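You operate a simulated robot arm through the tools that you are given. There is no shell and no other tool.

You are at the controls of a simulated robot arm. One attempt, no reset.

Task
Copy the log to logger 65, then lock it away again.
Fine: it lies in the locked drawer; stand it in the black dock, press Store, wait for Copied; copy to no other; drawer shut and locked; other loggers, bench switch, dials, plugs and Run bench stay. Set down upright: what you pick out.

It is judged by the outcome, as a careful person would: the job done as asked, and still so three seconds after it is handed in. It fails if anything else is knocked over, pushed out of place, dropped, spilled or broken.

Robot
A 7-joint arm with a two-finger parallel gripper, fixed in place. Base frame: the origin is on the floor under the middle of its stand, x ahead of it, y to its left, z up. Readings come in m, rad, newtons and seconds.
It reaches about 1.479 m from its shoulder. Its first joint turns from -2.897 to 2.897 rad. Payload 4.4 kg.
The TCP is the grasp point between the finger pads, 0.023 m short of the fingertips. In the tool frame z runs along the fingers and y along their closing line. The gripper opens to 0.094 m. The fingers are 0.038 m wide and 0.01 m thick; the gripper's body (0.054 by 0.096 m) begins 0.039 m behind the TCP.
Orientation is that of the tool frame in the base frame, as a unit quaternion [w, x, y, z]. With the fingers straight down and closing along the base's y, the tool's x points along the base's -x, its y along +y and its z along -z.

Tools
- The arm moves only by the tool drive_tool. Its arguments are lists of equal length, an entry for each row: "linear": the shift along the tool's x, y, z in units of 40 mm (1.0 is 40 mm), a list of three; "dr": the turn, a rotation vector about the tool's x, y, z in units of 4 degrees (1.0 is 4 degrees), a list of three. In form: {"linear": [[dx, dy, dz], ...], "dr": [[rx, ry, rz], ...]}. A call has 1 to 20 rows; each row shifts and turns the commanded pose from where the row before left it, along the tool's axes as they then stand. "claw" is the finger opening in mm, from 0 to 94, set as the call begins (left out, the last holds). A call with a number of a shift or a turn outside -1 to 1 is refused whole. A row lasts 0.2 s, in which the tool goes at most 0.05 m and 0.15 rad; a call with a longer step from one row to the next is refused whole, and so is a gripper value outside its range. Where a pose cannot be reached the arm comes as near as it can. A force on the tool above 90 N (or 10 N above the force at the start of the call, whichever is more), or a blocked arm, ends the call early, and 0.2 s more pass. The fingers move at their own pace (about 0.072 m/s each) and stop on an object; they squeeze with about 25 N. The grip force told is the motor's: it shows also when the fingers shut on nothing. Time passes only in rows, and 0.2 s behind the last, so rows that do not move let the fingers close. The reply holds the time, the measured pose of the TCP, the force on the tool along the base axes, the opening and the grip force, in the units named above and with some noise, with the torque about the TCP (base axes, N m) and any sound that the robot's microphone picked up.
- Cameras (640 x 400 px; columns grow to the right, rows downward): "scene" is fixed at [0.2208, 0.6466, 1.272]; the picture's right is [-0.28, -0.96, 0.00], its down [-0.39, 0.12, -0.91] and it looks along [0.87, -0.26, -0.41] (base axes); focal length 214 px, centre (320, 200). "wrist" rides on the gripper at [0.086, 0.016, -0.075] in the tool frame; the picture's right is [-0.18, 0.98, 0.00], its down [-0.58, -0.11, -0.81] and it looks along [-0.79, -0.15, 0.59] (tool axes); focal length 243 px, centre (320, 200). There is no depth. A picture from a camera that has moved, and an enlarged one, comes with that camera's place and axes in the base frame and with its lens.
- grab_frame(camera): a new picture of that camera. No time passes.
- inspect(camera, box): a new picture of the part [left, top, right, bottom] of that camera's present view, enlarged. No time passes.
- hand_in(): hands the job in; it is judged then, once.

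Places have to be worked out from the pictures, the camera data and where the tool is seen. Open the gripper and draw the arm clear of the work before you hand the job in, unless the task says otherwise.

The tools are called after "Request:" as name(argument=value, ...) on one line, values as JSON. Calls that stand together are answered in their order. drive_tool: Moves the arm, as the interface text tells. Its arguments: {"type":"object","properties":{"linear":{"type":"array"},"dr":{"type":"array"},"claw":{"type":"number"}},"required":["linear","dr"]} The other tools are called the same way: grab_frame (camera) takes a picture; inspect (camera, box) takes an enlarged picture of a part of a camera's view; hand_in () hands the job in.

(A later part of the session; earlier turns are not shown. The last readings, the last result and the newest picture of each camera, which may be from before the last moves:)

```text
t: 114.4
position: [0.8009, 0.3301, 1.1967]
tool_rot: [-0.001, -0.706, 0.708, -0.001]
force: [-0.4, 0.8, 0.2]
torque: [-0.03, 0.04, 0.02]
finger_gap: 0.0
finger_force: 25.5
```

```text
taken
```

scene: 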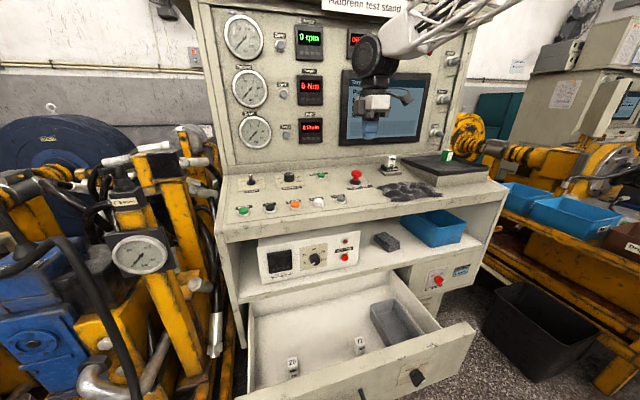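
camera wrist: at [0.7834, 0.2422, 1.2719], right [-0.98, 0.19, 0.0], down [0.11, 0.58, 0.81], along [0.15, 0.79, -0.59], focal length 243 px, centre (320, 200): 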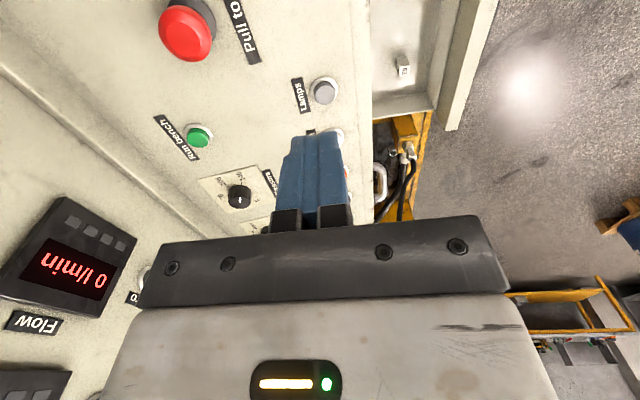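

Lamps triangulates to (0.807, 0.401, 0.992), and Store, in the same row, to about (0.807, 0.476, 0.992). I move above Store at z≈1.13 and verify.

Request:
drive_tool(linear=[[-0.8, -0.05, 0.3], [-0.8, -0.05, 0.3], [-0.8, -0.05, 0.3], [-0.8, 0, 0.4], [-0.45, 0, 0.35]], dr=[[0, 0, 0], [0, 0, 0], [0, 0, 0], [0, 0, 0], [0, 0, 0]])

Request:
grab_frame(camera="wrist")

Request:
inspect(camera="scene", box=[240, 130, 400, 230])

```text
t: 115.6
position: [0.8072, 0.4793, 1.1298]
tool_rot: [0.001, 0.707, -0.707, 0.001]
force: [-0.5, 0.2, 0.9]
torque: [0.03, -0.01, 0.02]
finger_gap: 0.0
finger_force: 25.2
```

```text
taken
camera wrist: at [0.7902, 0.3908, 1.2055], right [-0.98, 0.19, 0.0], down [0.11, 0.58, 0.81], along [0.15, 0.79, -0.59], focal length 243 px, centre (320, 200)
```

wrist: 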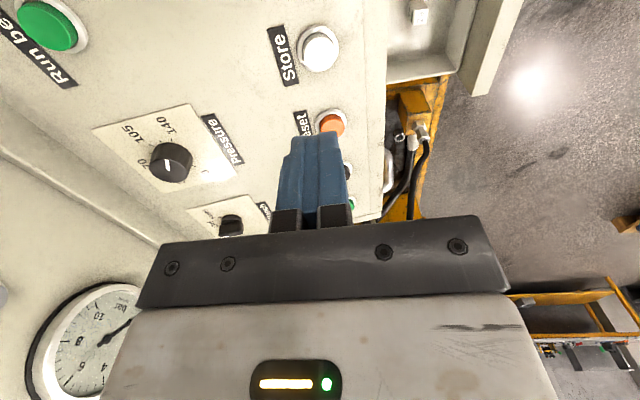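

```text
4.00 times, centred on (320, 180) of scene
camera zoom: at [0.2208, 0.6466, 1.272], right [-0.28, -0.96, 0.0], down [-0.39, 0.12, -0.91], along [0.87, -0.26, -0.41], focal length 858 px, centre (320, 280)
```

zoom: 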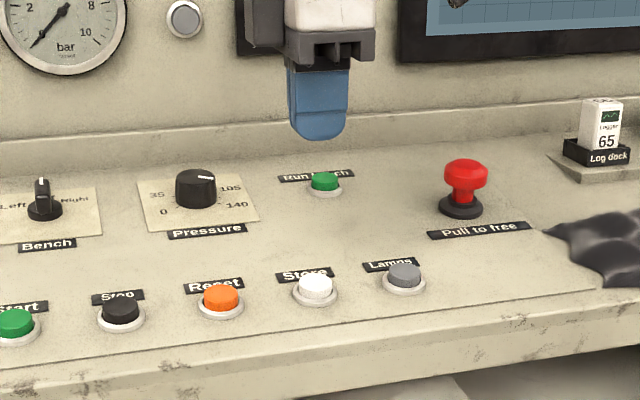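

Store's cap is at about (0.806, 0.475, 0.992). I centre over it and lower the closed fingertips to just above the cap.

Request:
drive_tool(linear=[[0.1, 0.03, 0.5], [0, 0, 0.7], [0, 0, 0.6], [0, 0, 0.4], [0, 0, 0.2]], dr=[[0, 0, 0], [0, 0, 0], [0, 0, 0], [0, 0, 0], [0, 0, 0]])

Request:
inspect(camera="scene", box=[280, 150, 376, 220])

Request:
grab_frame(camera="wrist")

```text
t: 116.8
position: [0.8049, 0.4747, 1.0339]
tool_rot: [-0.001, -0.707, 0.708, 0.0]
force: [1.0, -0.8, -0.5]
torque: [0.03, 0.0, 0.03]
finger_gap: 0.0
finger_force: 25.3
```

```text
5.71 times, centred on (328, 185) of scene
camera zoom: at [0.2208, 0.6466, 1.272], right [-0.28, -0.96, 0.0], down [-0.39, 0.12, -0.91], along [0.87, -0.26, -0.41], focal length 1226 px, centre (274, 286)
```

zoom: 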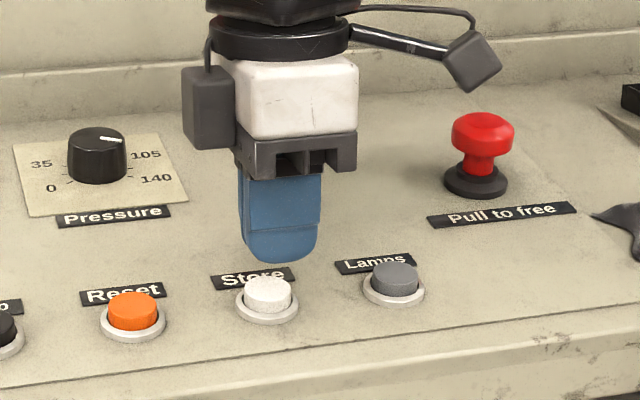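

```text
taken
camera wrist: at [0.7889, 0.3866, 1.1094], right [-0.98, 0.19, 0.0], down [0.11, 0.58, 0.81], along [0.15, 0.79, -0.59], focal length 243 px, centre (320, 200)
```

wrist: 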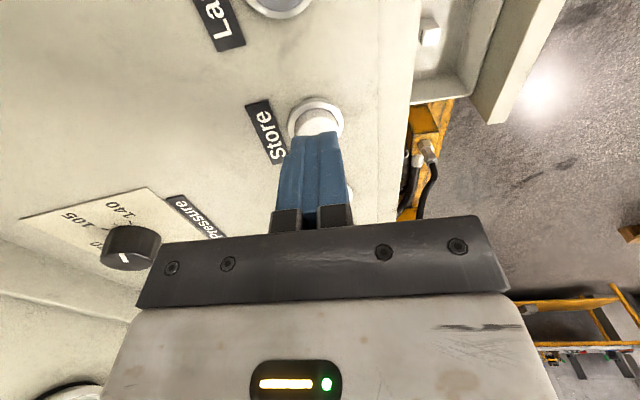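

The fingertips hover over Store, perhaps a few mm to its right. I shift 4 mm toward +y and lower to near contact.

Request:
drive_tool(linear=[[-0.1, 0, 0.1], [0, 0, 0.15], [0, 0, 0.1], [0, 0, 0]], dr=[[0, 0, 0], [0, 0, 0], [0, 0, 0], [0, 0, 0]])

Request:
inspect(camera="scene", box=[290, 170, 354, 217])

```text
t: 117.8
position: [0.8062, 0.4778, 1.0204]
tool_rot: [0.0, -0.706, 0.708, 0.0]
force: [-0.1, 0.3, 0.2]
torque: [-0.01, 0.02, 0.05]
finger_gap: 0.0
finger_force: 25.5
```

```text
8.51 times, centred on (322, 194) of scene
camera zoom: at [0.2208, 0.6466, 1.272], right [-0.28, -0.96, 0.0], down [-0.39, 0.12, -0.91], along [0.87, -0.26, -0.41], focal length 1825 px, centre (303, 255)
```

zoom: 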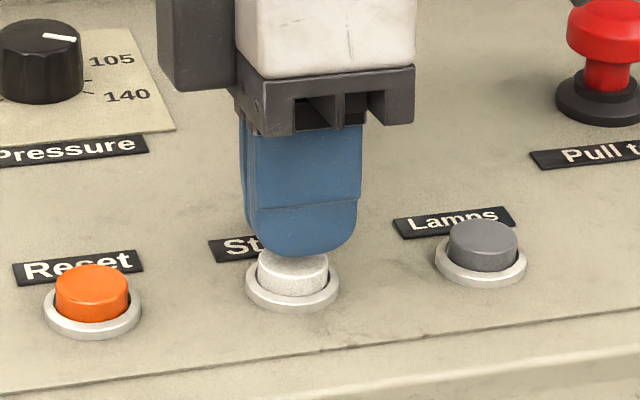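

Nearly centred on the cap and just touching height. I press down in small steps and watch the force and sound.

Request:
drive_tool(linear=[[-0.05, 0, 0.05], [0, 0, 0.05], [0, 0, 0.05]], dr=[[0, 0, 0], [0, 0, 0], [0, 0, 0]])

```text
t: 118.6
position: [0.8053, 0.4797, 1.0147]
tool_rot: [-0.001, -0.706, 0.708, 0.0]
force: [-0.8, -0.7, 3.0]
torque: [-0.03, -0.03, 0.02]
finger_gap: 0.0
finger_force: 25.0
heard: click
```

A click was heard at 3 N. I lift off the button and read the screen.

Request:
drive_tool(linear=[[0, 0, -0.1], [0, 0, -0.3], [0, 0, -0.5]], dr=[[0, 0, 0], [0, 0, 0], [0, 0, 0]])

Request:
inspect(camera="scene", box=[330, 60, 440, 150])

Request:
inspect(camera="scene", box=[380, 150, 416, 176])

```text
t: 119.4
position: [0.8053, 0.48, 1.0498]
tool_rot: [0.0, -0.706, 0.708, -0.001]
force: [-0.4, 0.8, -0.3]
torque: [-0.01, -0.02, -0.01]
finger_gap: 0.0
finger_force: 24.7
```

```text
4.44 times, centred on (385, 105) of scene
camera zoom: at [0.2208, 0.6466, 1.272], right [-0.28, -0.96, 0.0], down [-0.39, 0.12, -0.91], along [0.87, -0.26, -0.41], focal length 953 px, centre (31, 622)
```

zoom: 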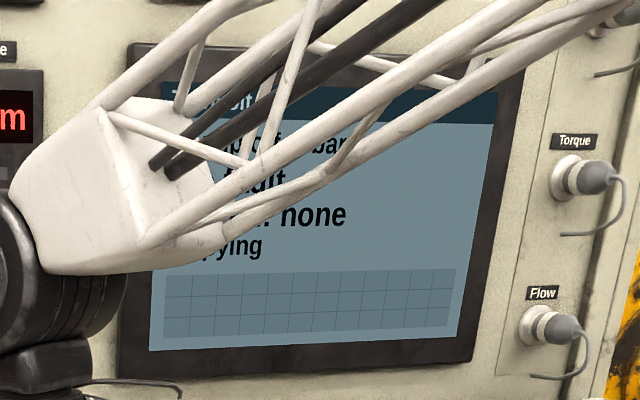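

```text
15.38 times, centred on (398, 163) of scene
camera zoom: at [0.2208, 0.6466, 1.272], right [-0.28, -0.96, 0.0], down [-0.39, 0.12, -0.91], along [0.87, -0.26, -0.41], focal length 3300 px, centre (-880, 769)
```

zoom: 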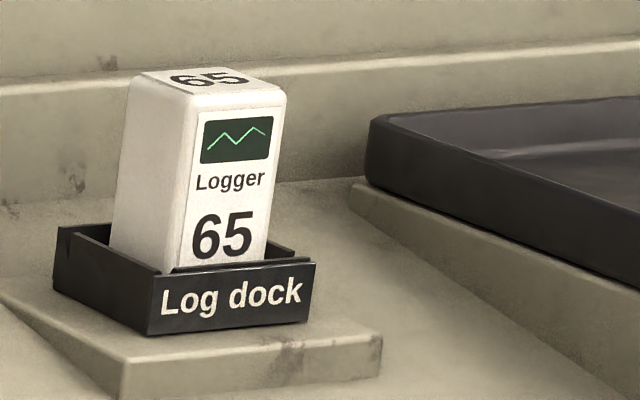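

The screen reads "…pying" (Copying). I lift clear of the panel and let time pass until it says Copied.

Request:
drive_tool(linear=[[0, 0, -0.7], [0, 0, -0.7], [0, 0, -0.7], [0, 0, -0.4], [0, 0, 0], [0, 0, 0], [0, 0, 0], [0, 0, 0], [0, 0, 0], [0, 0, 0], [0, 0, 0], [0, 0, 0]], dr=[[0, 0, 0], [0, 0, 0], [0, 0, 0], [0, 0, 0], [0, 0, 0], [0, 0, 0], [0, 0, 0], [0, 0, 0], [0, 0, 0], [0, 0, 0], [0, 0, 0], [0, 0, 0]])

Request:
inspect(camera="scene", box=[330, 60, 440, 150])

```text
t: 122.0
position: [0.8073, 0.4786, 1.1513]
tool_rot: [-0.001, -0.707, 0.708, 0.0]
force: [-0.3, 0.3, 0.0]
torque: [-0.04, 0.03, 0.02]
finger_gap: 0.0
finger_force: 25.6
```

```text
4.44 times, centred on (385, 105) of scene
camera zoom: at [0.2208, 0.6466, 1.272], right [-0.28, -0.96, 0.0], down [-0.39, 0.12, -0.91], along [0.87, -0.26, -0.41], focal length 953 px, centre (31, 622)
```

zoom: 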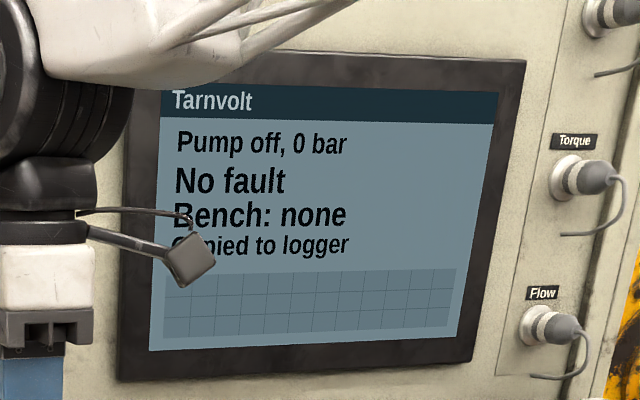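

The screen says "Copied to logger". Now I go back over the dock with the fingers opened, staying high on the way.

Request:
drive_tool(linear=[[0, 0, -0.8], [0.6, 0, -0.4], [0.9, 0, 0], [0.9, 0, 0], [0.9, 0, 0], [0.9, 0, 0], [0.9, 0, 0], [0.9, 0, 0], [0.9, 0, 0], [0.9, 0, 0], [0.7, 0, 0], [0.42, -0.5, 0], [0, -0.8, 0], [0, -0.8, 0], [0, -0.8, 0], [0, -0.8, 0], [0, -0.5, 0], [0, -0.24, 0]], dr=[[0, 0, 0], [0, 0, 0], [0, 0, 0], [0, 0, 0], [0, 0, 0], [0, 0, 0], [0, 0, 0], [0, 0, 0], [0, 0, 0], [0, 0, 0], [0, 0, 0], [0, 0, 0], [0, 0, 0], [0, 0, 0], [0, 0, 0], [0, 0, 0], [0, 0, 0], [0, 0, 0]], claw=44)

Request:
grab_frame(camera="wrist")

Request:
inspect(camera="scene", box=[330, 60, 440, 190])

```text
t: 125.8
position: [0.9842, 0.1237, 1.1994]
tool_rot: [0.0, -0.706, 0.708, -0.001]
force: [-0.7, 0.3, 0.9]
torque: [0.0, 0.0, 0.0]
finger_gap: 0.044
finger_force: 0.1
```

```text
taken
camera wrist: at [0.9667, 0.0354, 1.275], right [-0.98, 0.19, 0.0], down [0.11, 0.58, 0.81], along [0.15, 0.79, -0.59], focal length 243 px, centre (320, 200)
```

wrist: 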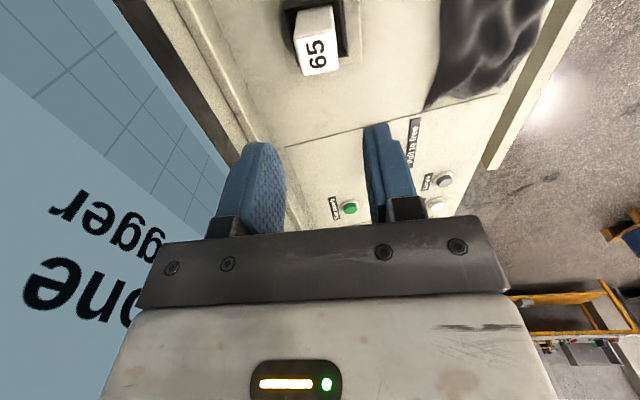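

```text
3.08 times, centred on (385, 125) of scene
camera zoom: at [0.2208, 0.6466, 1.272], right [-0.28, -0.96, 0.0], down [-0.39, 0.12, -0.91], along [0.87, -0.26, -0.41], focal length 660 px, centre (120, 431)
```

zoom: 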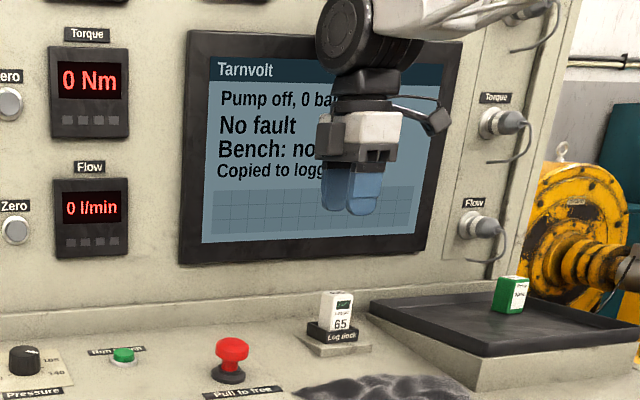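

I align in y and lower to z≈1.13, then check the logger's position between the fingers.

Request:
drive_tool(linear=[[0.1, 0, 0.4], [0, 0, 0.6], [0, 0, 0.5], [0, 0, 0.25]], dr=[[0, 0, 0], [0, 0, 0], [0, 0, 0], [0, 0, 0]])

Request:
grab_frame(camera="wrist")

Request:
inspect(camera="wrist", box=[256, 5, 384, 135])

```text
t: 126.8
position: [0.9823, 0.1179, 1.1293]
tool_rot: [-0.001, -0.706, 0.708, 0.0]
force: [-0.2, -0.4, 0.8]
torque: [-0.02, 0.0, -0.01]
finger_gap: 0.0442
finger_force: 0.2
```

```text
taken
camera wrist: at [0.9664, 0.0307, 1.2037], right [-0.98, 0.19, 0.0], down [0.11, 0.58, 0.81], along [0.15, 0.79, -0.59], focal length 243 px, centre (320, 200)
```

wrist: 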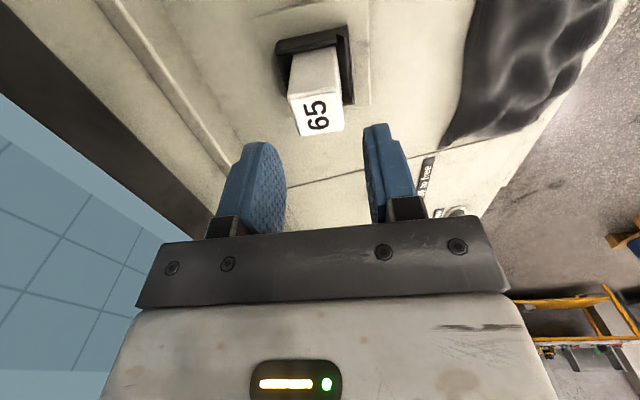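

```text
3.08 times, centred on (320, 70) of wrist
camera zoom: at [0.9664, 0.0307, 1.2037], right [-0.98, 0.19, 0.0], down [0.11, 0.58, 0.81], along [0.15, 0.79, -0.59], focal length 746 px, centre (320, 600)
```

zoom: 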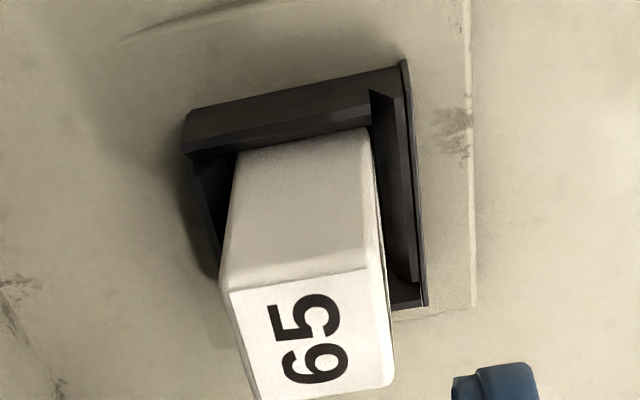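

The logger's top is centred near (0.985, 0.119). I shift +2.7 mm in x and descend gently to z≈1.062.

Request:
drive_tool(linear=[[-0.02, -0.065, 0.2], [0, 0, 0.4], [0, 0, 0.4], [0, 0, 0.35], [0, 0, 0.2], [0, 0, 0.12], [0, 0, 0]], dr=[[0, 0, 0], [0, 0, 0], [0, 0, 0], [0, 0, 0], [0, 0, 0], [0, 0, 0], [0, 0, 0]])

Request:
inspect(camera="wrist", box=[230, 50, 414, 240])

Request:
inspect(camera="scene", box=[376, 140, 424, 178])

```text
t: 128.4
position: [0.9854, 0.1193, 1.0624]
tool_rot: [-0.001, -0.706, 0.708, 0.0]
force: [1.0, -0.6, 0.8]
torque: [0.04, -0.02, 0.01]
finger_gap: 0.0441
finger_force: 0.0
```

```text
2.11 times, centred on (322, 145) of wrist
camera zoom: at [0.9692, 0.0313, 1.1377], right [-0.98, 0.19, 0.0], down [0.11, 0.58, 0.81], along [0.15, 0.79, -0.59], focal length 511 px, centre (316, 316)
```

zoom: 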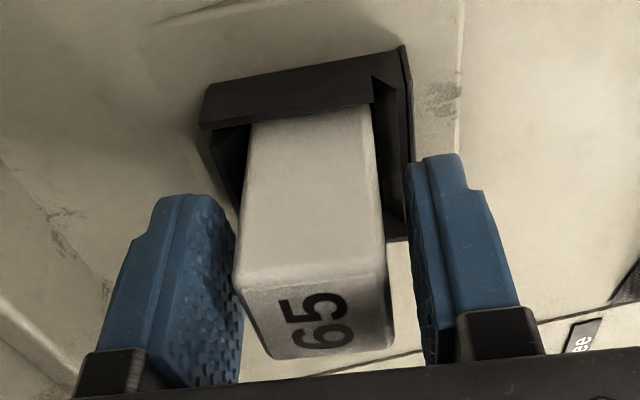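

```text
10.53 times, centred on (400, 159) of scene
camera zoom: at [0.2208, 0.6466, 1.272], right [-0.28, -0.96, 0.0], down [-0.39, 0.12, -0.91], along [0.87, -0.26, -0.41], focal length 2258 px, centre (-522, 632)
```

zoom: 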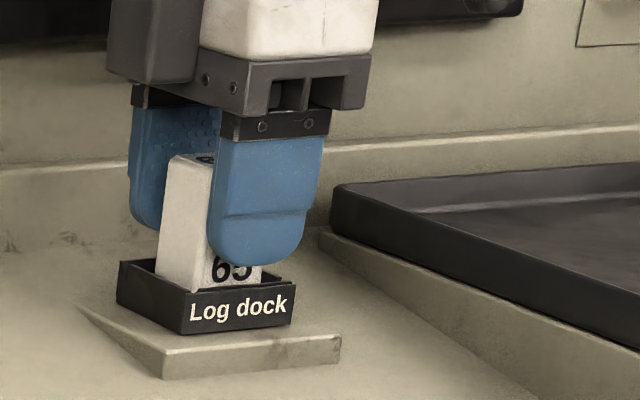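

The logger sits between the fingers with the tips just above the rim. I shift 1 mm and close the gripper.

Request:
drive_tool(linear=[[0, 0.025, 0.03], [0, 0, 0], [0, 0, 0], [0, 0, 0], [0, 0, 0]], dr=[[0, 0, 0], [0, 0, 0], [0, 0, 0], [0, 0, 0], [0, 0, 0]], claw=0)

Request:
inspect(camera="wrist", box=[230, 50, 414, 240])

```text
t: 129.6
position: [0.985, 0.1189, 1.0608]
tool_rot: [0.0, -0.707, 0.708, -0.001]
force: [2.6, 1.5, 17.1]
torque: [0.03, -0.05, 0.0]
finger_gap: 0.0305
finger_force: 24.7
```

```text
2.11 times, centred on (322, 145) of wrist
camera zoom: at [0.9688, 0.0311, 1.1372], right [-0.98, 0.19, 0.0], down [0.11, 0.58, 0.81], along [0.15, 0.79, -0.59], focal length 511 px, centre (316, 316)
```

zoom: 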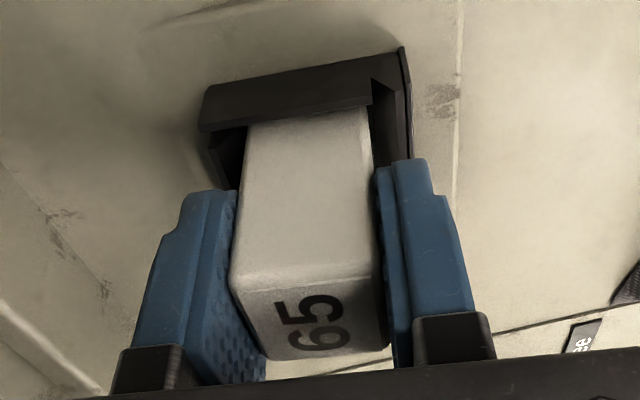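

Gripped, with a 17 N upward reaction (I'm pressing the logger down slightly). I lift very slowly 8 mm and check for slip.

Request:
drive_tool(linear=[[0, 0, -0.02], [0, 0, -0.03], [0, 0, -0.05], [0, 0, -0.05], [0, 0, -0.05]], dr=[[0, 0, 0], [0, 0, 0], [0, 0, 0], [0, 0, 0], [0, 0, 0]])

Request:
inspect(camera="wrist", box=[230, 50, 414, 240])

Request:
inspect(camera="scene", box=[376, 140, 424, 178])

```text
t: 130.8
position: [0.9848, 0.1201, 1.0688]
tool_rot: [-0.001, -0.706, 0.708, -0.001]
force: [0.5, -0.4, -0.7]
torque: [0.03, -0.02, -0.01]
finger_gap: 0.0306
finger_force: 25.0
```

```text
2.11 times, centred on (322, 145) of wrist
camera zoom: at [0.9681, 0.0318, 1.1438], right [-0.98, 0.19, 0.0], down [0.11, 0.58, 0.81], along [0.15, 0.79, -0.59], focal length 511 px, centre (316, 316)
```

zoom: 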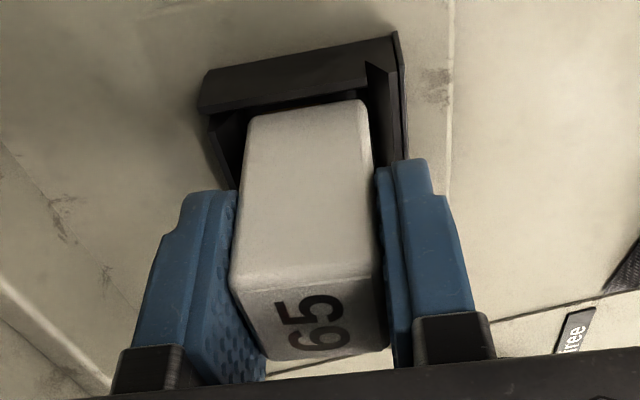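

```text
10.53 times, centred on (400, 159) of scene
camera zoom: at [0.2208, 0.6466, 1.272], right [-0.28, -0.96, 0.0], down [-0.39, 0.12, -0.91], along [0.87, -0.26, -0.41], focal length 2258 px, centre (-522, 632)
```

zoom: 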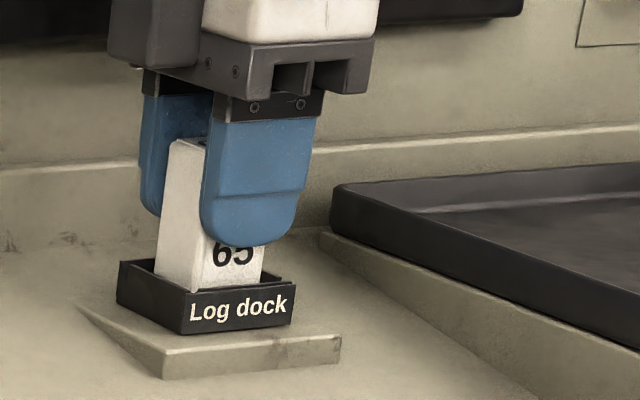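

No slip: the logger rises with the gripper. I continue lifting slowly out of the dock.

Request:
drive_tool(linear=[[0, 0, -0.05], [0, 0, -0.1], [0, 0, -0.1], [0, 0, -0.15], [0, 0, -0.2], [0, 0, -0.2], [0, 0, -0.2], [0, 0, -0.2], [0, 0, -0.2], [0, 0, -0.2], [0, 0, -0.2], [0, 0, -0.2], [0, 0, -0.2], [0, 0, -0.15], [0, 0, -0.1], [0, 0, -0.05]], dr=[[0, 0, 0], [0, 0, 0], [0, 0, 0], [0, 0, 0], [0, 0, 0], [0, 0, 0], [0, 0, 0], [0, 0, 0], [0, 0, 0], [0, 0, 0], [0, 0, 0], [0, 0, 0], [0, 0, 0], [0, 0, 0], [0, 0, 0], [0, 0, 0]])

Request:
inspect(camera="wrist", box=[230, 50, 414, 240])

Request:
inspect(camera="scene", box=[366, 100, 430, 180])

```text
t: 134.2
position: [0.9845, 0.1203, 1.1685]
tool_rot: [-0.001, -0.706, 0.708, 0.0]
force: [-0.1, 0.0, -0.6]
torque: [0.02, -0.03, -0.01]
finger_gap: 0.0307
finger_force: 24.6
```

```text
2.11 times, centred on (322, 145) of wrist
camera zoom: at [0.9681, 0.0324, 1.2447], right [-0.98, 0.19, 0.0], down [0.11, 0.58, 0.81], along [0.15, 0.79, -0.59], focal length 511 px, centre (316, 316)
```

zoom: 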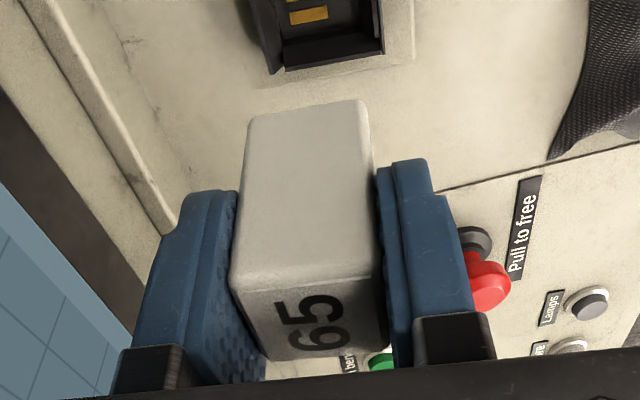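

```text
5.00 times, centred on (398, 140) of scene
camera zoom: at [0.2208, 0.6466, 1.272], right [-0.28, -0.96, 0.0], down [-0.39, 0.12, -0.91], along [0.87, -0.26, -0.41], focal length 1072 px, centre (-70, 500)
```

zoom: 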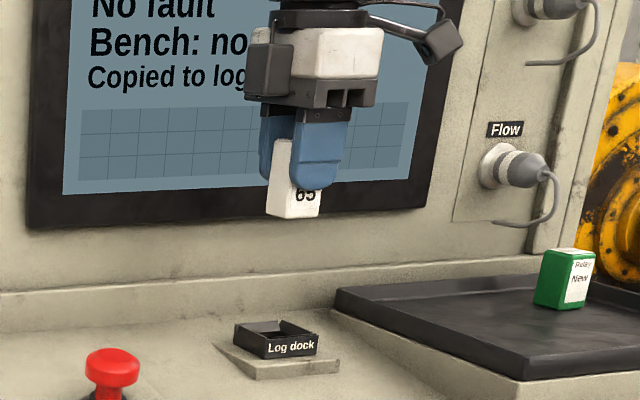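

The logger is firmly held and clear of the dock. I retreat from the panel along the way I came.

Request:
drive_tool(linear=[[0, 0.1, -0.1], [0, 0.2, -0.2], [0, 0.3, -0.2], [0, 0.4, -0.2], [0, 0.4, -0.1], [0, 0.4, 0], [0, 0.4, 0], [0, 0.4, 0], [0, 0.4, 0], [0, 0.4, 0], [0, 0.4, 0], [0, 0.4, 0], [0, 0.4, 0], [0, 0.3, 0], [0, 0.2, 0], [0, 0.1, 0]], dr=[[0, 0, 0], [0, 0, 0], [0, 0, 0], [0, 0, 0], [0, 0, 0], [0, 0, 0], [0, 0, 0], [0, 0, 0], [0, 0, 0], [0, 0, 0], [0, 0, 0], [0, 0, 0], [0, 0, 0], [0, 0, 0], [0, 0, 0], [0, 0, 0]])

Request:
drive_tool(linear=[[-0.07, 0.06, 0.02], [-0.15, 0.12, 0.03], [-0.22, 0.19, 0.04], [-0.288, 0.25, 0.056], [-0.288, 0.25, 0.056], [-0.288, 0.25, 0.056], [-0.288, 0.25, 0.056], [-0.288, 0.25, 0.056], [-0.288, 0.25, 0.056], [-0.288, 0.25, 0.056], [-0.288, 0.25, 0.056], [-0.288, 0.25, 0.056], [-0.288, 0.25, 0.056], [-0.288, 0.25, 0.056], [-0.288, 0.25, 0.056], [-0.288, 0.25, 0.056], [-0.288, 0.25, 0.056], [-0.22, 0.19, 0.04], [-0.15, 0.12, 0.03], [-0.07, 0.06, 0.02]], dr=[[0, 0, 0], [0, 0, 0], [0, 0, 0], [0, 0, 0], [0, 0, 0], [0, 0, 0], [0, 0, 0], [0, 0, 0], [0, 0, 0], [0, 0, 0], [0, 0, 0], [0, 0, 0], [0, 0, 0], [0, 0, 0], [0, 0, 0], [0, 0, 0], [0, 0, 0], [0, 0, 0], [0, 0, 0], [0, 0, 0]])

Request:
grab_frame(camera="scene")

Request:
inspect(camera="wrist", box=[230, 50, 414, 240])

```text
t: 137.6
position: [0.775, 0.121, 1.2011]
tool_rot: [0.0, -0.707, 0.708, -0.001]
force: [-0.2, -0.4, -1.0]
torque: [0.02, 0.03, 0.0]
finger_gap: 0.0304
finger_force: 25.2
```

```text
t: 141.8
position: [0.6072, 0.3154, 1.1621]
tool_rot: [0.0, -0.706, 0.708, 0.0]
force: [-0.4, 0.5, -0.3]
torque: [0.01, 0.02, 0.03]
finger_gap: 0.0304
finger_force: 24.5
```

```text
taken
```

scene: 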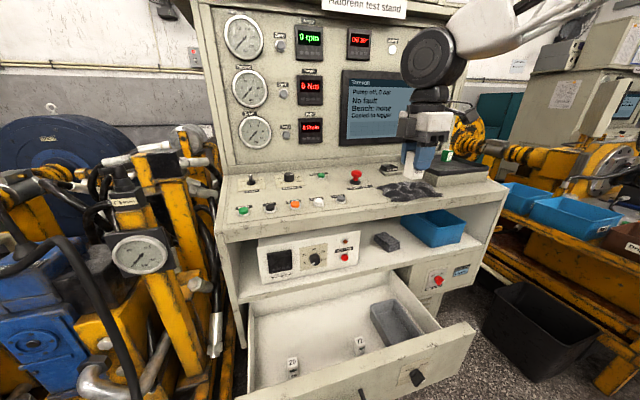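

```text
2.11 times, centred on (322, 145) of wrist
camera zoom: at [0.5909, 0.2283, 1.2375], right [-0.98, 0.19, 0.0], down [0.11, 0.58, 0.81], along [0.15, 0.79, -0.59], focal length 511 px, centre (316, 316)
```

zoom: 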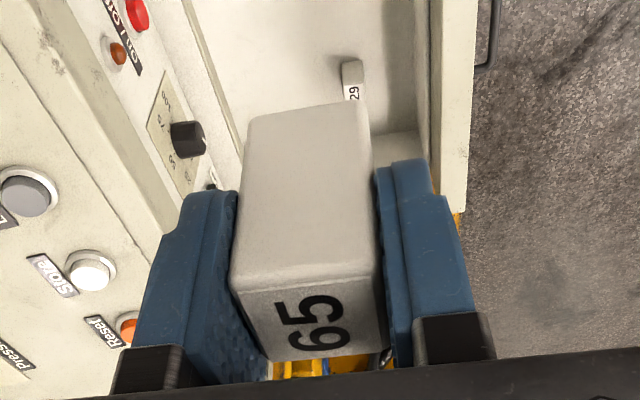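

Stable. I move over and down toward the drawer along the reverse of the earlier path.

Request:
drive_tool(linear=[[-0.05, -0.1, 0.1], [-0.1, 0, 0.2], [-0.2, 0, 0.3], [-0.3, 0, 0.35], [-0.3, 0, 0.35], [-0.3, 0, 0.35], [-0.3, 0, 0.35], [-0.3, 0, 0.35], [-0.3, 0, 0.35], [-0.3, 0, 0.35], [-0.3, 0, 0.35], [-0.3, 0, 0.35], [-0.3, 0, 0.35], [-0.3, 0, 0.35], [-0.3, 0, 0.35], [-0.3, 0, 0.35], [-0.3, 0, 0.35], [-0.2, 0, 0.3], [-0.1, 0, 0.2], [-0.05, 0, 0.1]], dr=[[0, 0, 0], [0, 0, 0], [0, 0, 0], [0, 0, 0], [0, 0, 0], [0, 0, 0], [0, 0, 0], [0, 0, 0], [0, 0, 0], [0, 0, 0], [0, 0, 0], [0, 0, 0], [0, 0, 0], [0, 0, 0], [0, 0, 0], [0, 0, 0], [0, 0, 0], [0, 0, 0], [0, 0, 0], [0, 0, 0]])

Request:
drive_tool(linear=[[0, 0, 0.1], [0, 0, 0.2], [0, 0, 0.3], [0, 0, 0.4], [0, 0, 0.4], [0, 0, 0.4], [0, 0, 0.4], [0, 0, 0.4], [0, 0, 0.4], [0, 0, 0.4], [0, 0, 0.4], [0, 0, 0.4], [0, 0, 0.4], [0, 0, 0.4], [0, 0, 0.4], [0, 0, 0.4], [0, 0, 0.4], [0, 0, 0.3], [0, 0, 0.2], [0, 0, 0.1]], dr=[[0, 0, 0], [0, 0, 0], [0, 0, 0], [0, 0, 0], [0, 0, 0], [0, 0, 0], [0, 0, 0], [0, 0, 0], [0, 0, 0], [0, 0, 0], [0, 0, 0], [0, 0, 0], [0, 0, 0], [0, 0, 0], [0, 0, 0], [0, 0, 0], [0, 0, 0], [0, 0, 0], [0, 0, 0], [0, 0, 0]])

Request:
grab_frame(camera="scene")

Request:
grab_frame(camera="wrist")

```text
t: 146.0
position: [0.6113, 0.5096, 0.9179]
tool_rot: [-0.001, -0.706, 0.708, -0.001]
force: [0.4, 0.5, -0.9]
torque: [0.0, 0.01, 0.03]
finger_gap: 0.0308
finger_force: 25.0
```

```text
t: 150.2
position: [0.6109, 0.5112, 0.6468]
tool_rot: [0.0, -0.706, 0.708, -0.001]
force: [0.4, 0.4, -1.0]
torque: [-0.01, 0.02, 0.01]
finger_gap: 0.0304
finger_force: 24.7
```

```text
taken
```

scene: 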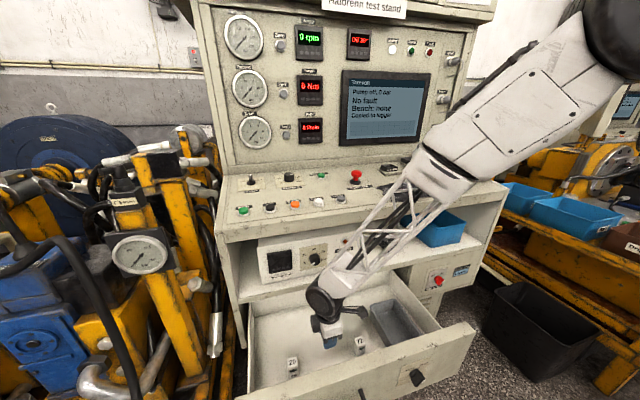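

```text
taken
camera wrist: at [0.5943, 0.4234, 0.7225], right [-0.98, 0.19, 0.0], down [0.11, 0.58, 0.81], along [0.15, 0.79, -0.59], focal length 243 px, centre (320, 200)
```

wrist: 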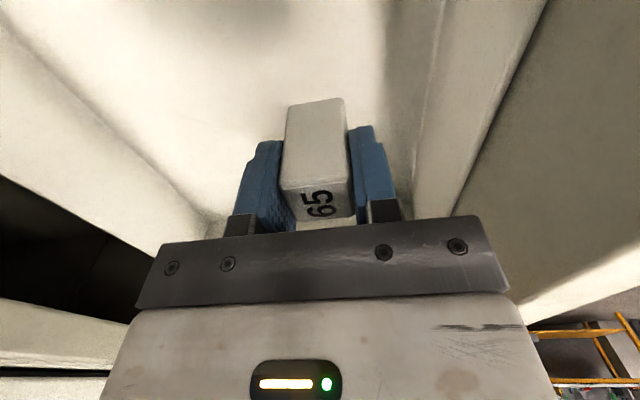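

I lower to z≈0.565, just above the expected set-down height.

Request:
drive_tool(linear=[[0, 0, 0.1], [0, 0, 0.2], [0, 0, 0.3], [0, 0, 0.3], [0, 0, 0.3], [0, 0, 0.3], [0, 0, 0.25], [0, 0, 0.2], [0, 0, 0.08]], dr=[[0, 0, 0], [0, 0, 0], [0, 0, 0], [0, 0, 0], [0, 0, 0], [0, 0, 0], [0, 0, 0], [0, 0, 0], [0, 0, 0]])

Request:
drive_tool(linear=[[0, 0, 0.04], [0, 0, 0.04], [0, 0, 0.04]], dr=[[0, 0, 0], [0, 0, 0], [0, 0, 0]])

```text
t: 152.2
position: [0.6107, 0.5108, 0.5656]
tool_rot: [-0.001, -0.706, 0.708, -0.001]
force: [-0.5, -0.9, -0.8]
torque: [-0.02, 0.01, -0.02]
finger_gap: 0.0309
finger_force: 25.5
```

```text
t: 153.0
position: [0.6108, 0.5119, 0.561]
tool_rot: [-0.001, -0.707, 0.708, 0.0]
force: [0.2, 1.0, -0.4]
torque: [0.02, 0.01, 0.0]
finger_gap: 0.0305
finger_force: 24.4
```

No contact yet at z≈0.561. I keep lowering in 1.5 mm steps.

Request:
drive_tool(linear=[[0, 0, 0.03], [0, 0, 0.03]], dr=[[0, 0, 0], [0, 0, 0]])

Request:
inspect(camera="wrist", box=[230, 50, 414, 240])

```text
t: 153.6
position: [0.6107, 0.5104, 0.5577]
tool_rot: [0.0, -0.707, 0.708, 0.0]
force: [-0.1, -0.6, -0.7]
torque: [0.03, 0.01, 0.0]
finger_gap: 0.0305
finger_force: 25.4
```

```text
2.11 times, centred on (322, 145) of wrist
camera zoom: at [0.5944, 0.423, 0.6331], right [-0.98, 0.19, 0.0], down [0.11, 0.58, 0.81], along [0.15, 0.79, -0.59], focal length 511 px, centre (316, 316)
```

zoom: 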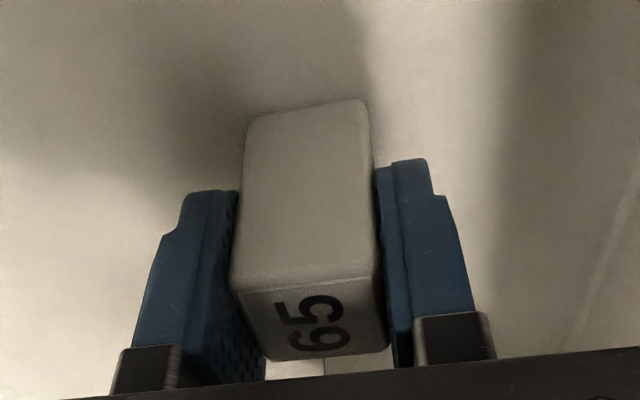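

Request:
drive_tool(linear=[[0, 0, 0.03], [0, 0, 0.03]], dr=[[0, 0, 0], [0, 0, 0]])

```text
t: 154.2
position: [0.6107, 0.511, 0.5564]
tool_rot: [0.001, 0.707, -0.707, 0.0]
force: [-0.9, -1.1, 2.8]
torque: [-0.04, 0.02, -0.05]
finger_gap: 0.0308
finger_force: 24.9
```

Light contact (2.8 N) shows at z≈0.556, so the base has reached the drawer floor. I open the fingers gently to release.

Request:
drive_tool(linear=[[0, 0, 0.01], [0, 0, 0], [0, 0, 0], [0, 0, 0]], dr=[[0, 0, 0], [0, 0, 0], [0, 0, 0], [0, 0, 0]], claw=46)

Request:
inspect(camera="wrist", box=[210, 50, 434, 240])

Request:
inspect(camera="scene", box=[280, 300, 408, 380])

```text
t: 155.2
position: [0.6106, 0.5111, 0.5553]
tool_rot: [-0.001, -0.707, 0.707, 0.0]
force: [0.6, 0.3, -0.4]
torque: [0.01, -0.02, -0.01]
finger_gap: 0.0461
finger_force: 0.0
```

```text
2.11 times, centred on (322, 145) of wrist
camera zoom: at [0.5949, 0.4227, 0.6306], right [-0.98, 0.19, 0.0], down [0.11, 0.58, 0.81], along [0.15, 0.79, -0.59], focal length 511 px, centre (316, 316)
```

zoom: 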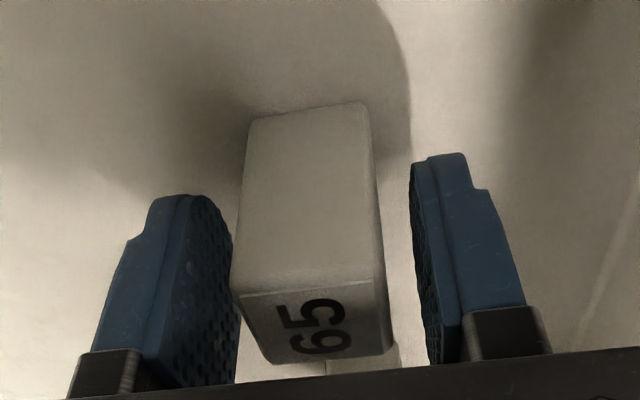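

```text
5.00 times, centred on (344, 340) of scene
camera zoom: at [0.2208, 0.6466, 1.272], right [-0.28, -0.96, 0.0], down [-0.39, 0.12, -0.91], along [0.87, -0.26, -0.41], focal length 1072 px, centre (200, -500)
```

zoom: 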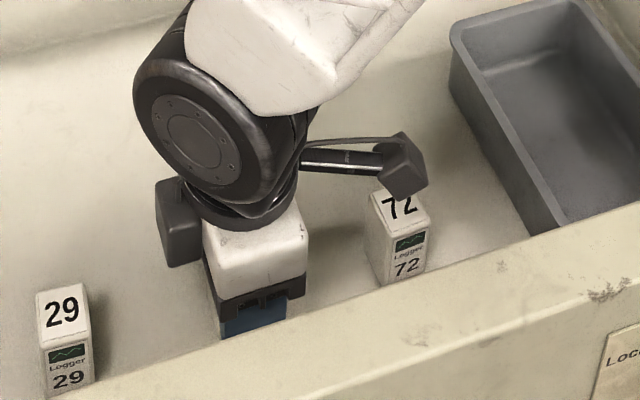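

Logger 65 stands free. I open a bit more and rise straight up out of the drawer.

Request:
drive_tool(linear=[[0, 0, 0], [0, 0, 0], [0, 0, -0.2], [0, 0, -0.4], [0, 0, -0.6], [0, 0, -0.8], [0, 0, -0.8], [0, 0, -0.8], [0, 0, -0.8], [0, 0, -0.8], [0, 0, -0.8]], dr=[[0, 0, 0], [0, 0, 0], [0, 0, 0], [0, 0, 0], [0, 0, 0], [0, 0, 0], [0, 0, 0], [0, 0, 0], [0, 0, 0], [0, 0, 0], [0, 0, 0]], claw=60)

Request:
inspect(camera="scene", box=[260, 310, 420, 400])

Request:
grab_frame(camera="wrist")

```text
t: 157.6
position: [0.6099, 0.5126, 0.797]
tool_rot: [-0.002, -0.707, 0.707, 0.0]
force: [-0.7, 0.4, 0.3]
torque: [0.02, -0.05, 0.01]
finger_gap: 0.0601
finger_force: 0.0
```

```text
4.00 times, centred on (340, 355) of scene
camera zoom: at [0.2208, 0.6466, 1.272], right [-0.28, -0.96, 0.0], down [-0.39, 0.12, -0.91], along [0.87, -0.26, -0.41], focal length 858 px, centre (240, -420)
```

zoom: 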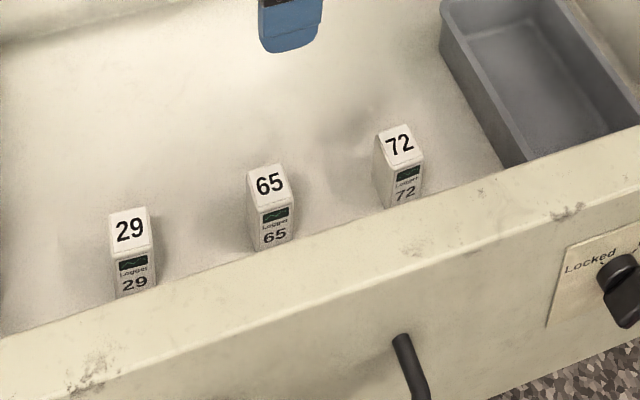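

```text
taken
camera wrist: at [0.5937, 0.4257, 0.8711], right [-0.98, 0.19, 0.0], down [0.11, 0.58, 0.8], along [0.15, 0.79, -0.59], focal length 243 px, centre (320, 200)
```

wrist: 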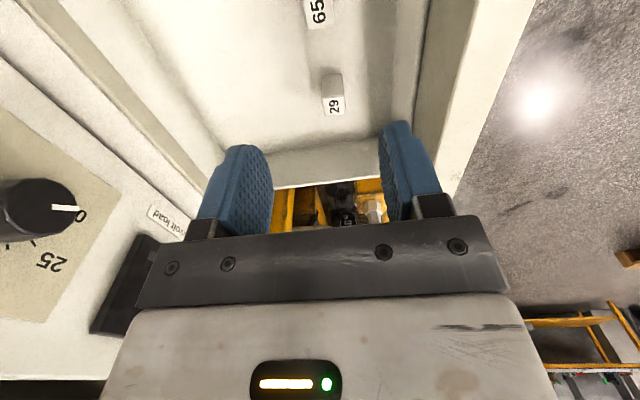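

All three loggers stand properly and 65 is back in its place. I lift away in front of the console and pitch the fingers horizontal again to take the drawer handle.

Request:
drive_tool(linear=[[-0.05, 0.68, -0.71], [-0.05, 0.68, -0.71], [-0.05, 0.68, -0.71], [-0.05, 0.68, -0.71], [-0.05, 0.68, -0.71], [-0.05, 0.68, -0.71], [-0.05, 0.68, -0.71]], dr=[[0, 0, 0], [0, 0, 0], [0, 0, 0], [0, 0, 0], [0, 0, 0], [0, 0, 0], [0, 0, 0]])

Request:
drive_tool(linear=[[0, 0, 0], [0, 0, 0], [0, 0, 0], [0, 0, 0], [0, 0, 0], [0, 0, 0], [0, 0, 0], [0, 0, 0], [0, 0, 0], [0, 0, 0], [0, 0, 0], [0, 0, 0], [0, 0, 0], [0, 0, 0], [0, 0, 0], [0, 0, 0], [0, 0, 0], [0, 0, 0], [0, 0, 0], [0, 0, 0]], dr=[[1, 0, 0], [1, 0, 0], [1, 0, 0], [1, 0, 0], [1, 0, 0], [1, 0, 0], [1, 0, 0], [1, 0, 0], [1, 0, 0], [1, 0, 0], [1, 0, 0], [1, 0, 0], [1, 0, 0], [1, 0, 0], [1, 0, 0], [1, 0, 0], [1, 0, 0], [1, 0, 0], [1, 0, 0], [1, 0, 0]])

Request:
drive_tool(linear=[[0, 0, 0], [0, 0, 0], [0, 0, 0]], dr=[[1, 0, 0], [1, 0, 0], [0.5, 0, 0]])

Request:
grab_frame(camera="scene")

```text
t: 159.2
position: [0.4224, 0.5252, 0.993]
tool_rot: [-0.002, -0.706, 0.709, -0.001]
force: [-0.3, -0.2, -0.3]
torque: [0.01, -0.03, 0.01]
finger_gap: 0.0601
finger_force: 0.0
```

```text
t: 163.4
position: [0.4217, 0.5265, 0.9945]
tool_rot: [-0.453, 0.542, -0.541, 0.455]
force: [0.7, -0.1, 0.0]
torque: [0.02, 0.0, 0.01]
finger_gap: 0.0599
finger_force: 0.0
```

```text
t: 164.2
position: [0.4206, 0.5257, 0.9933]
tool_rot: [-0.5, 0.5, -0.5, 0.501]
force: [-0.8, -0.6, -0.3]
torque: [-0.01, 0.01, 0.01]
finger_gap: 0.0599
finger_force: 0.0
```

```text
taken
```

scene: 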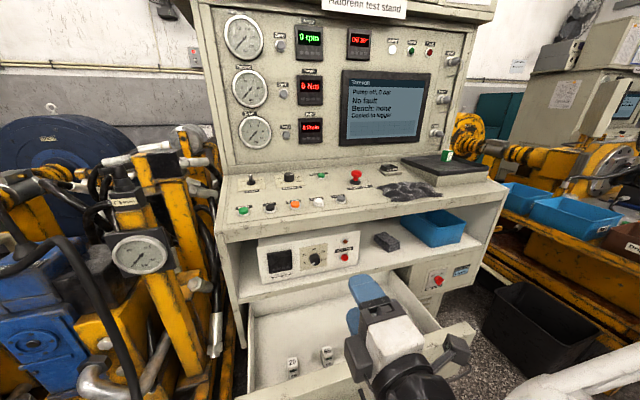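

Orientation is right. I back off to x≈0.382 and descend in front of the drawer to handle height.

Request:
drive_tool(linear=[[0, 0, -0.5], [0, 0, -0.47], [0, 0.9, 0], [0, 0.9, 0], [0, 0.9, 0], [0, 0.9, 0], [0, 0.9, 0], [0, 0.9, 0], [0, 0.9, 0], [0, 0.9, 0], [0, 0.9, 0], [0, 0.9, 0], [0, 0.45, 0]], dr=[[0, 0, 0], [0, 0, 0], [0, 0, 0], [0, 0, 0], [0, 0, 0], [0, 0, 0], [0, 0, 0], [0, 0, 0], [0, 0, 0], [0, 0, 0], [0, 0, 0], [0, 0, 0], [0, 0, 0]])

Request:
grab_frame(camera="wrist")

Request:
grab_frame(camera="scene")

```text
t: 167.0
position: [0.3822, 0.5268, 0.6169]
tool_rot: [-0.499, 0.5, -0.5, 0.501]
force: [-0.5, -0.2, 0.0]
torque: [0.0, 0.02, 0.02]
finger_gap: 0.06
finger_force: 0.1
```

```text
taken
camera wrist: at [0.3069, 0.4378, 0.6012], right [0.0, 0.18, -0.98], down [-0.81, 0.58, 0.11], along [0.59, 0.79, 0.15], focal length 243 px, centre (320, 200)
```

wrist: 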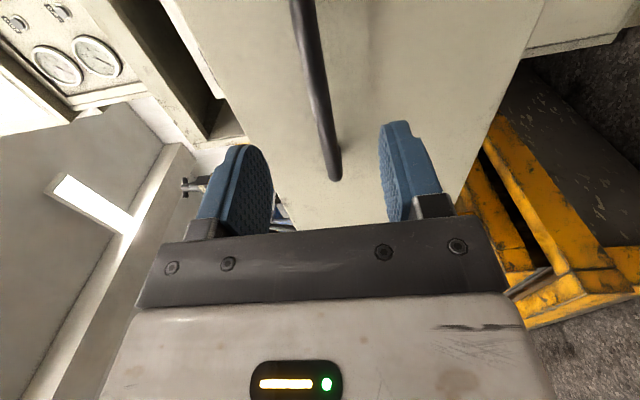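

```text
taken
```

scene: 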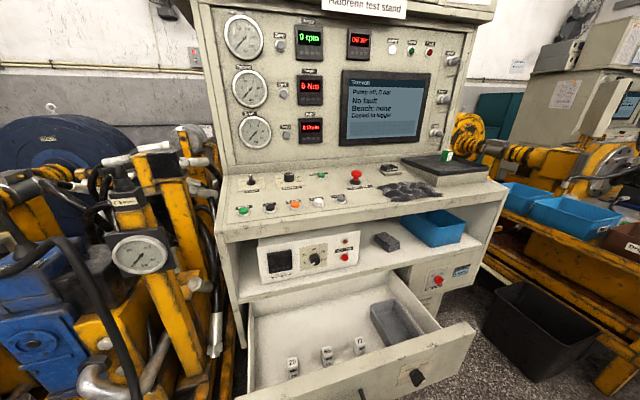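

The bar lies between the open fingers. I advance to x≈0.439 and close on the handle.

Request:
drive_tool(linear=[[0, 0.05, 0.4], [0, 0, 0.5], [0, 0, 0.5], [0, 0, 0]], dr=[[0, 0, 0], [0, 0, 0], [0, 0, 0], [0, 0, 0]])

Request:
drive_tool(linear=[[0, 0, 0], [0, 0, 0], [0, 0, 0], [0, 0, 0]], dr=[[0, 0, 0], [0, 0, 0], [0, 0, 0], [0, 0, 0]], claw=0)

```text
t: 168.0
position: [0.4378, 0.5255, 0.6146]
tool_rot: [-0.499, 0.5, -0.5, 0.502]
force: [0.5, -0.7, 0.6]
torque: [-0.01, -0.01, 0.01]
finger_gap: 0.0601
finger_force: 0.0
```

```text
t: 169.0
position: [0.4372, 0.5249, 0.6145]
tool_rot: [-0.5, 0.499, -0.5, 0.501]
force: [1.6, -17.7, 53.2]
torque: [-0.01, -0.08, -0.51]
finger_gap: 0.0117
finger_force: 44.8
```

The handle is gripped; I relieve the vertical load by ~1.2 mm and begin pushing the drawer in slowly so the loggers don't tip.

Request:
drive_tool(linear=[[0, -0.03, 0.03], [0, 0, 0.08], [0, 0, 0.12], [0, 0, 0.16], [0, 0, 0.2], [0, 0, 0.2], [0, 0, 0.2], [0, 0, 0.2], [0, 0, 0.2], [0, 0, 0.2], [0, 0, 0.2], [0, 0, 0.2], [0, 0, 0.2], [0, 0, 0.2], [0, 0, 0.2], [0, 0, 0.2], [0, 0, 0.16], [0, 0, 0.12], [0, 0, 0.08], [0, 0, 0.03]], dr=[[0, 0, 0], [0, 0, 0], [0, 0, 0], [0, 0, 0], [0, 0, 0], [0, 0, 0], [0, 0, 0], [0, 0, 0], [0, 0, 0], [0, 0, 0], [0, 0, 0], [0, 0, 0], [0, 0, 0], [0, 0, 0], [0, 0, 0], [0, 0, 0], [0, 0, 0], [0, 0, 0], [0, 0, 0], [0, 0, 0]])

Request:
inspect(camera="scene", box=[230, 260, 430, 385])

```text
t: 173.2
position: [0.5635, 0.5241, 0.6143]
tool_rot: [-0.498, 0.501, -0.5, 0.501]
force: [-2.9, -0.3, -17.1]
torque: [0.72, -0.01, 1.23]
finger_gap: 0.0118
finger_force: 45.0
```

```text
3.20 times, centred on (330, 322) of scene
camera zoom: at [0.2208, 0.6466, 1.272], right [-0.28, -0.96, 0.0], down [-0.39, 0.12, -0.91], along [0.87, -0.26, -0.41], focal length 686 px, centre (288, -192)
```

zoom: 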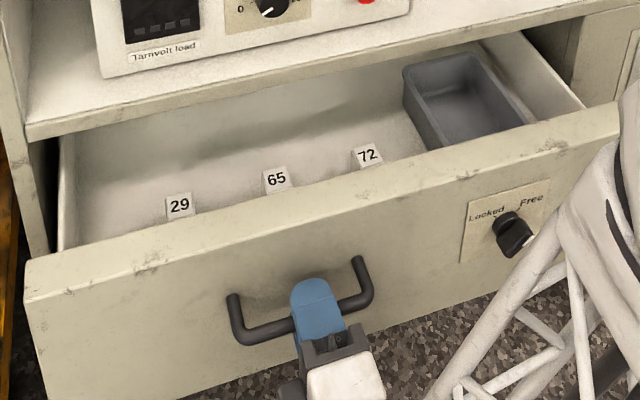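

The loggers ride along upright. I continue pushing at the same slow pace.

Request:
drive_tool(linear=[[0, 0, 0.03], [0, 0, 0.08], [0, 0, 0.12], [0, 0, 0.16], [0, 0, 0.2], [0, 0, 0.2], [0, 0, 0.2], [0, 0, 0.2], [0, 0, 0.2], [0, 0, 0.2], [0, 0, 0.2], [0, 0, 0.2], [0, 0, 0.2], [0, 0, 0.2], [0, 0, 0.2], [0, 0, 0.16], [0, 0, 0.12], [0, 0, 0.1], [0, 0, 0.08], [0, 0, 0.05]], dr=[[0, 0, 0], [0, 0, 0], [0, 0, 0], [0, 0, 0], [0, 0, 0], [0, 0, 0], [0, 0, 0], [0, 0, 0], [0, 0, 0], [0, 0, 0], [0, 0, 0], [0, 0, 0], [0, 0, 0], [0, 0, 0], [0, 0, 0], [0, 0, 0], [0, 0, 0], [0, 0, 0], [0, 0, 0], [0, 0, 0]])

Request:
inspect(camera="scene", box=[230, 260, 430, 385])

```text
t: 177.4
position: [0.6901, 0.5239, 0.6162]
tool_rot: [-0.499, 0.5, -0.5, 0.501]
force: [-3.2, -21.4, -5.3]
torque: [0.52, 0.05, -1.05]
finger_gap: 0.0115
finger_force: 45.4
```

```text
3.20 times, centred on (330, 322) of scene
camera zoom: at [0.2208, 0.6466, 1.272], right [-0.28, -0.96, 0.0], down [-0.39, 0.12, -0.91], along [0.87, -0.26, -0.41], focal length 686 px, centre (288, -192)
```

zoom: 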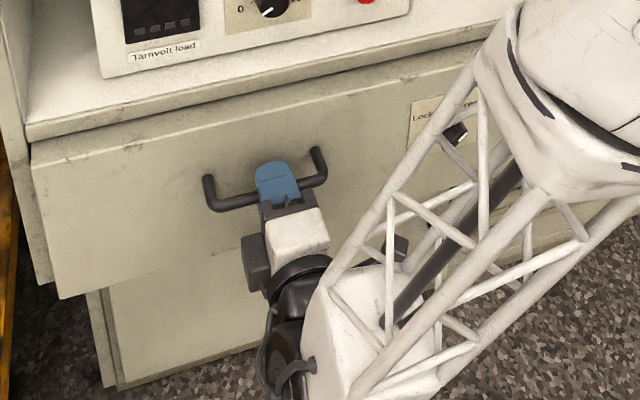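

Nearly closed. I push the last few millimetres in small steps until it meets its stop.

Request:
drive_tool(linear=[[0, 0, 0.05], [0, 0, 0.05], [0, 0, 0.05], [0, 0, 0]], dr=[[0, 0, 0], [0, 0, 0], [0, 0, 0], [0, 0, 0]])

```text
t: 178.4
position: [0.695, 0.5235, 0.6154]
tool_rot: [-0.499, 0.501, -0.5, 0.5]
force: [-1.0, -27.5, 1.8]
torque: [0.47, 0.01, 0.07]
finger_gap: 0.0116
finger_force: 44.7
```

Request:
drive_tool(linear=[[0, 0, 0.05], [0, 0, 0.05], [0, 0, 0]], dr=[[0, 0, 0], [0, 0, 0], [0, 0, 0]])

Request:
inspect(camera="scene", box=[230, 240, 430, 365])

```text
t: 179.2
position: [0.699, 0.5242, 0.615]
tool_rot: [-0.499, 0.501, -0.5, 0.5]
force: [-11.4, -32.1, -0.3]
torque: [0.59, 0.03, -0.17]
finger_gap: 0.0117
finger_force: 45.2
```

```text
3.20 times, centred on (330, 302) of scene
camera zoom: at [0.2208, 0.6466, 1.272], right [-0.28, -0.96, 0.0], down [-0.39, 0.12, -0.91], along [0.87, -0.26, -0.41], focal length 686 px, centre (288, -128)
```

zoom: 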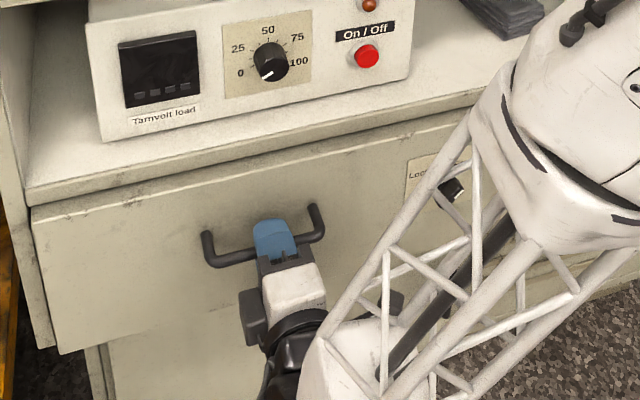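

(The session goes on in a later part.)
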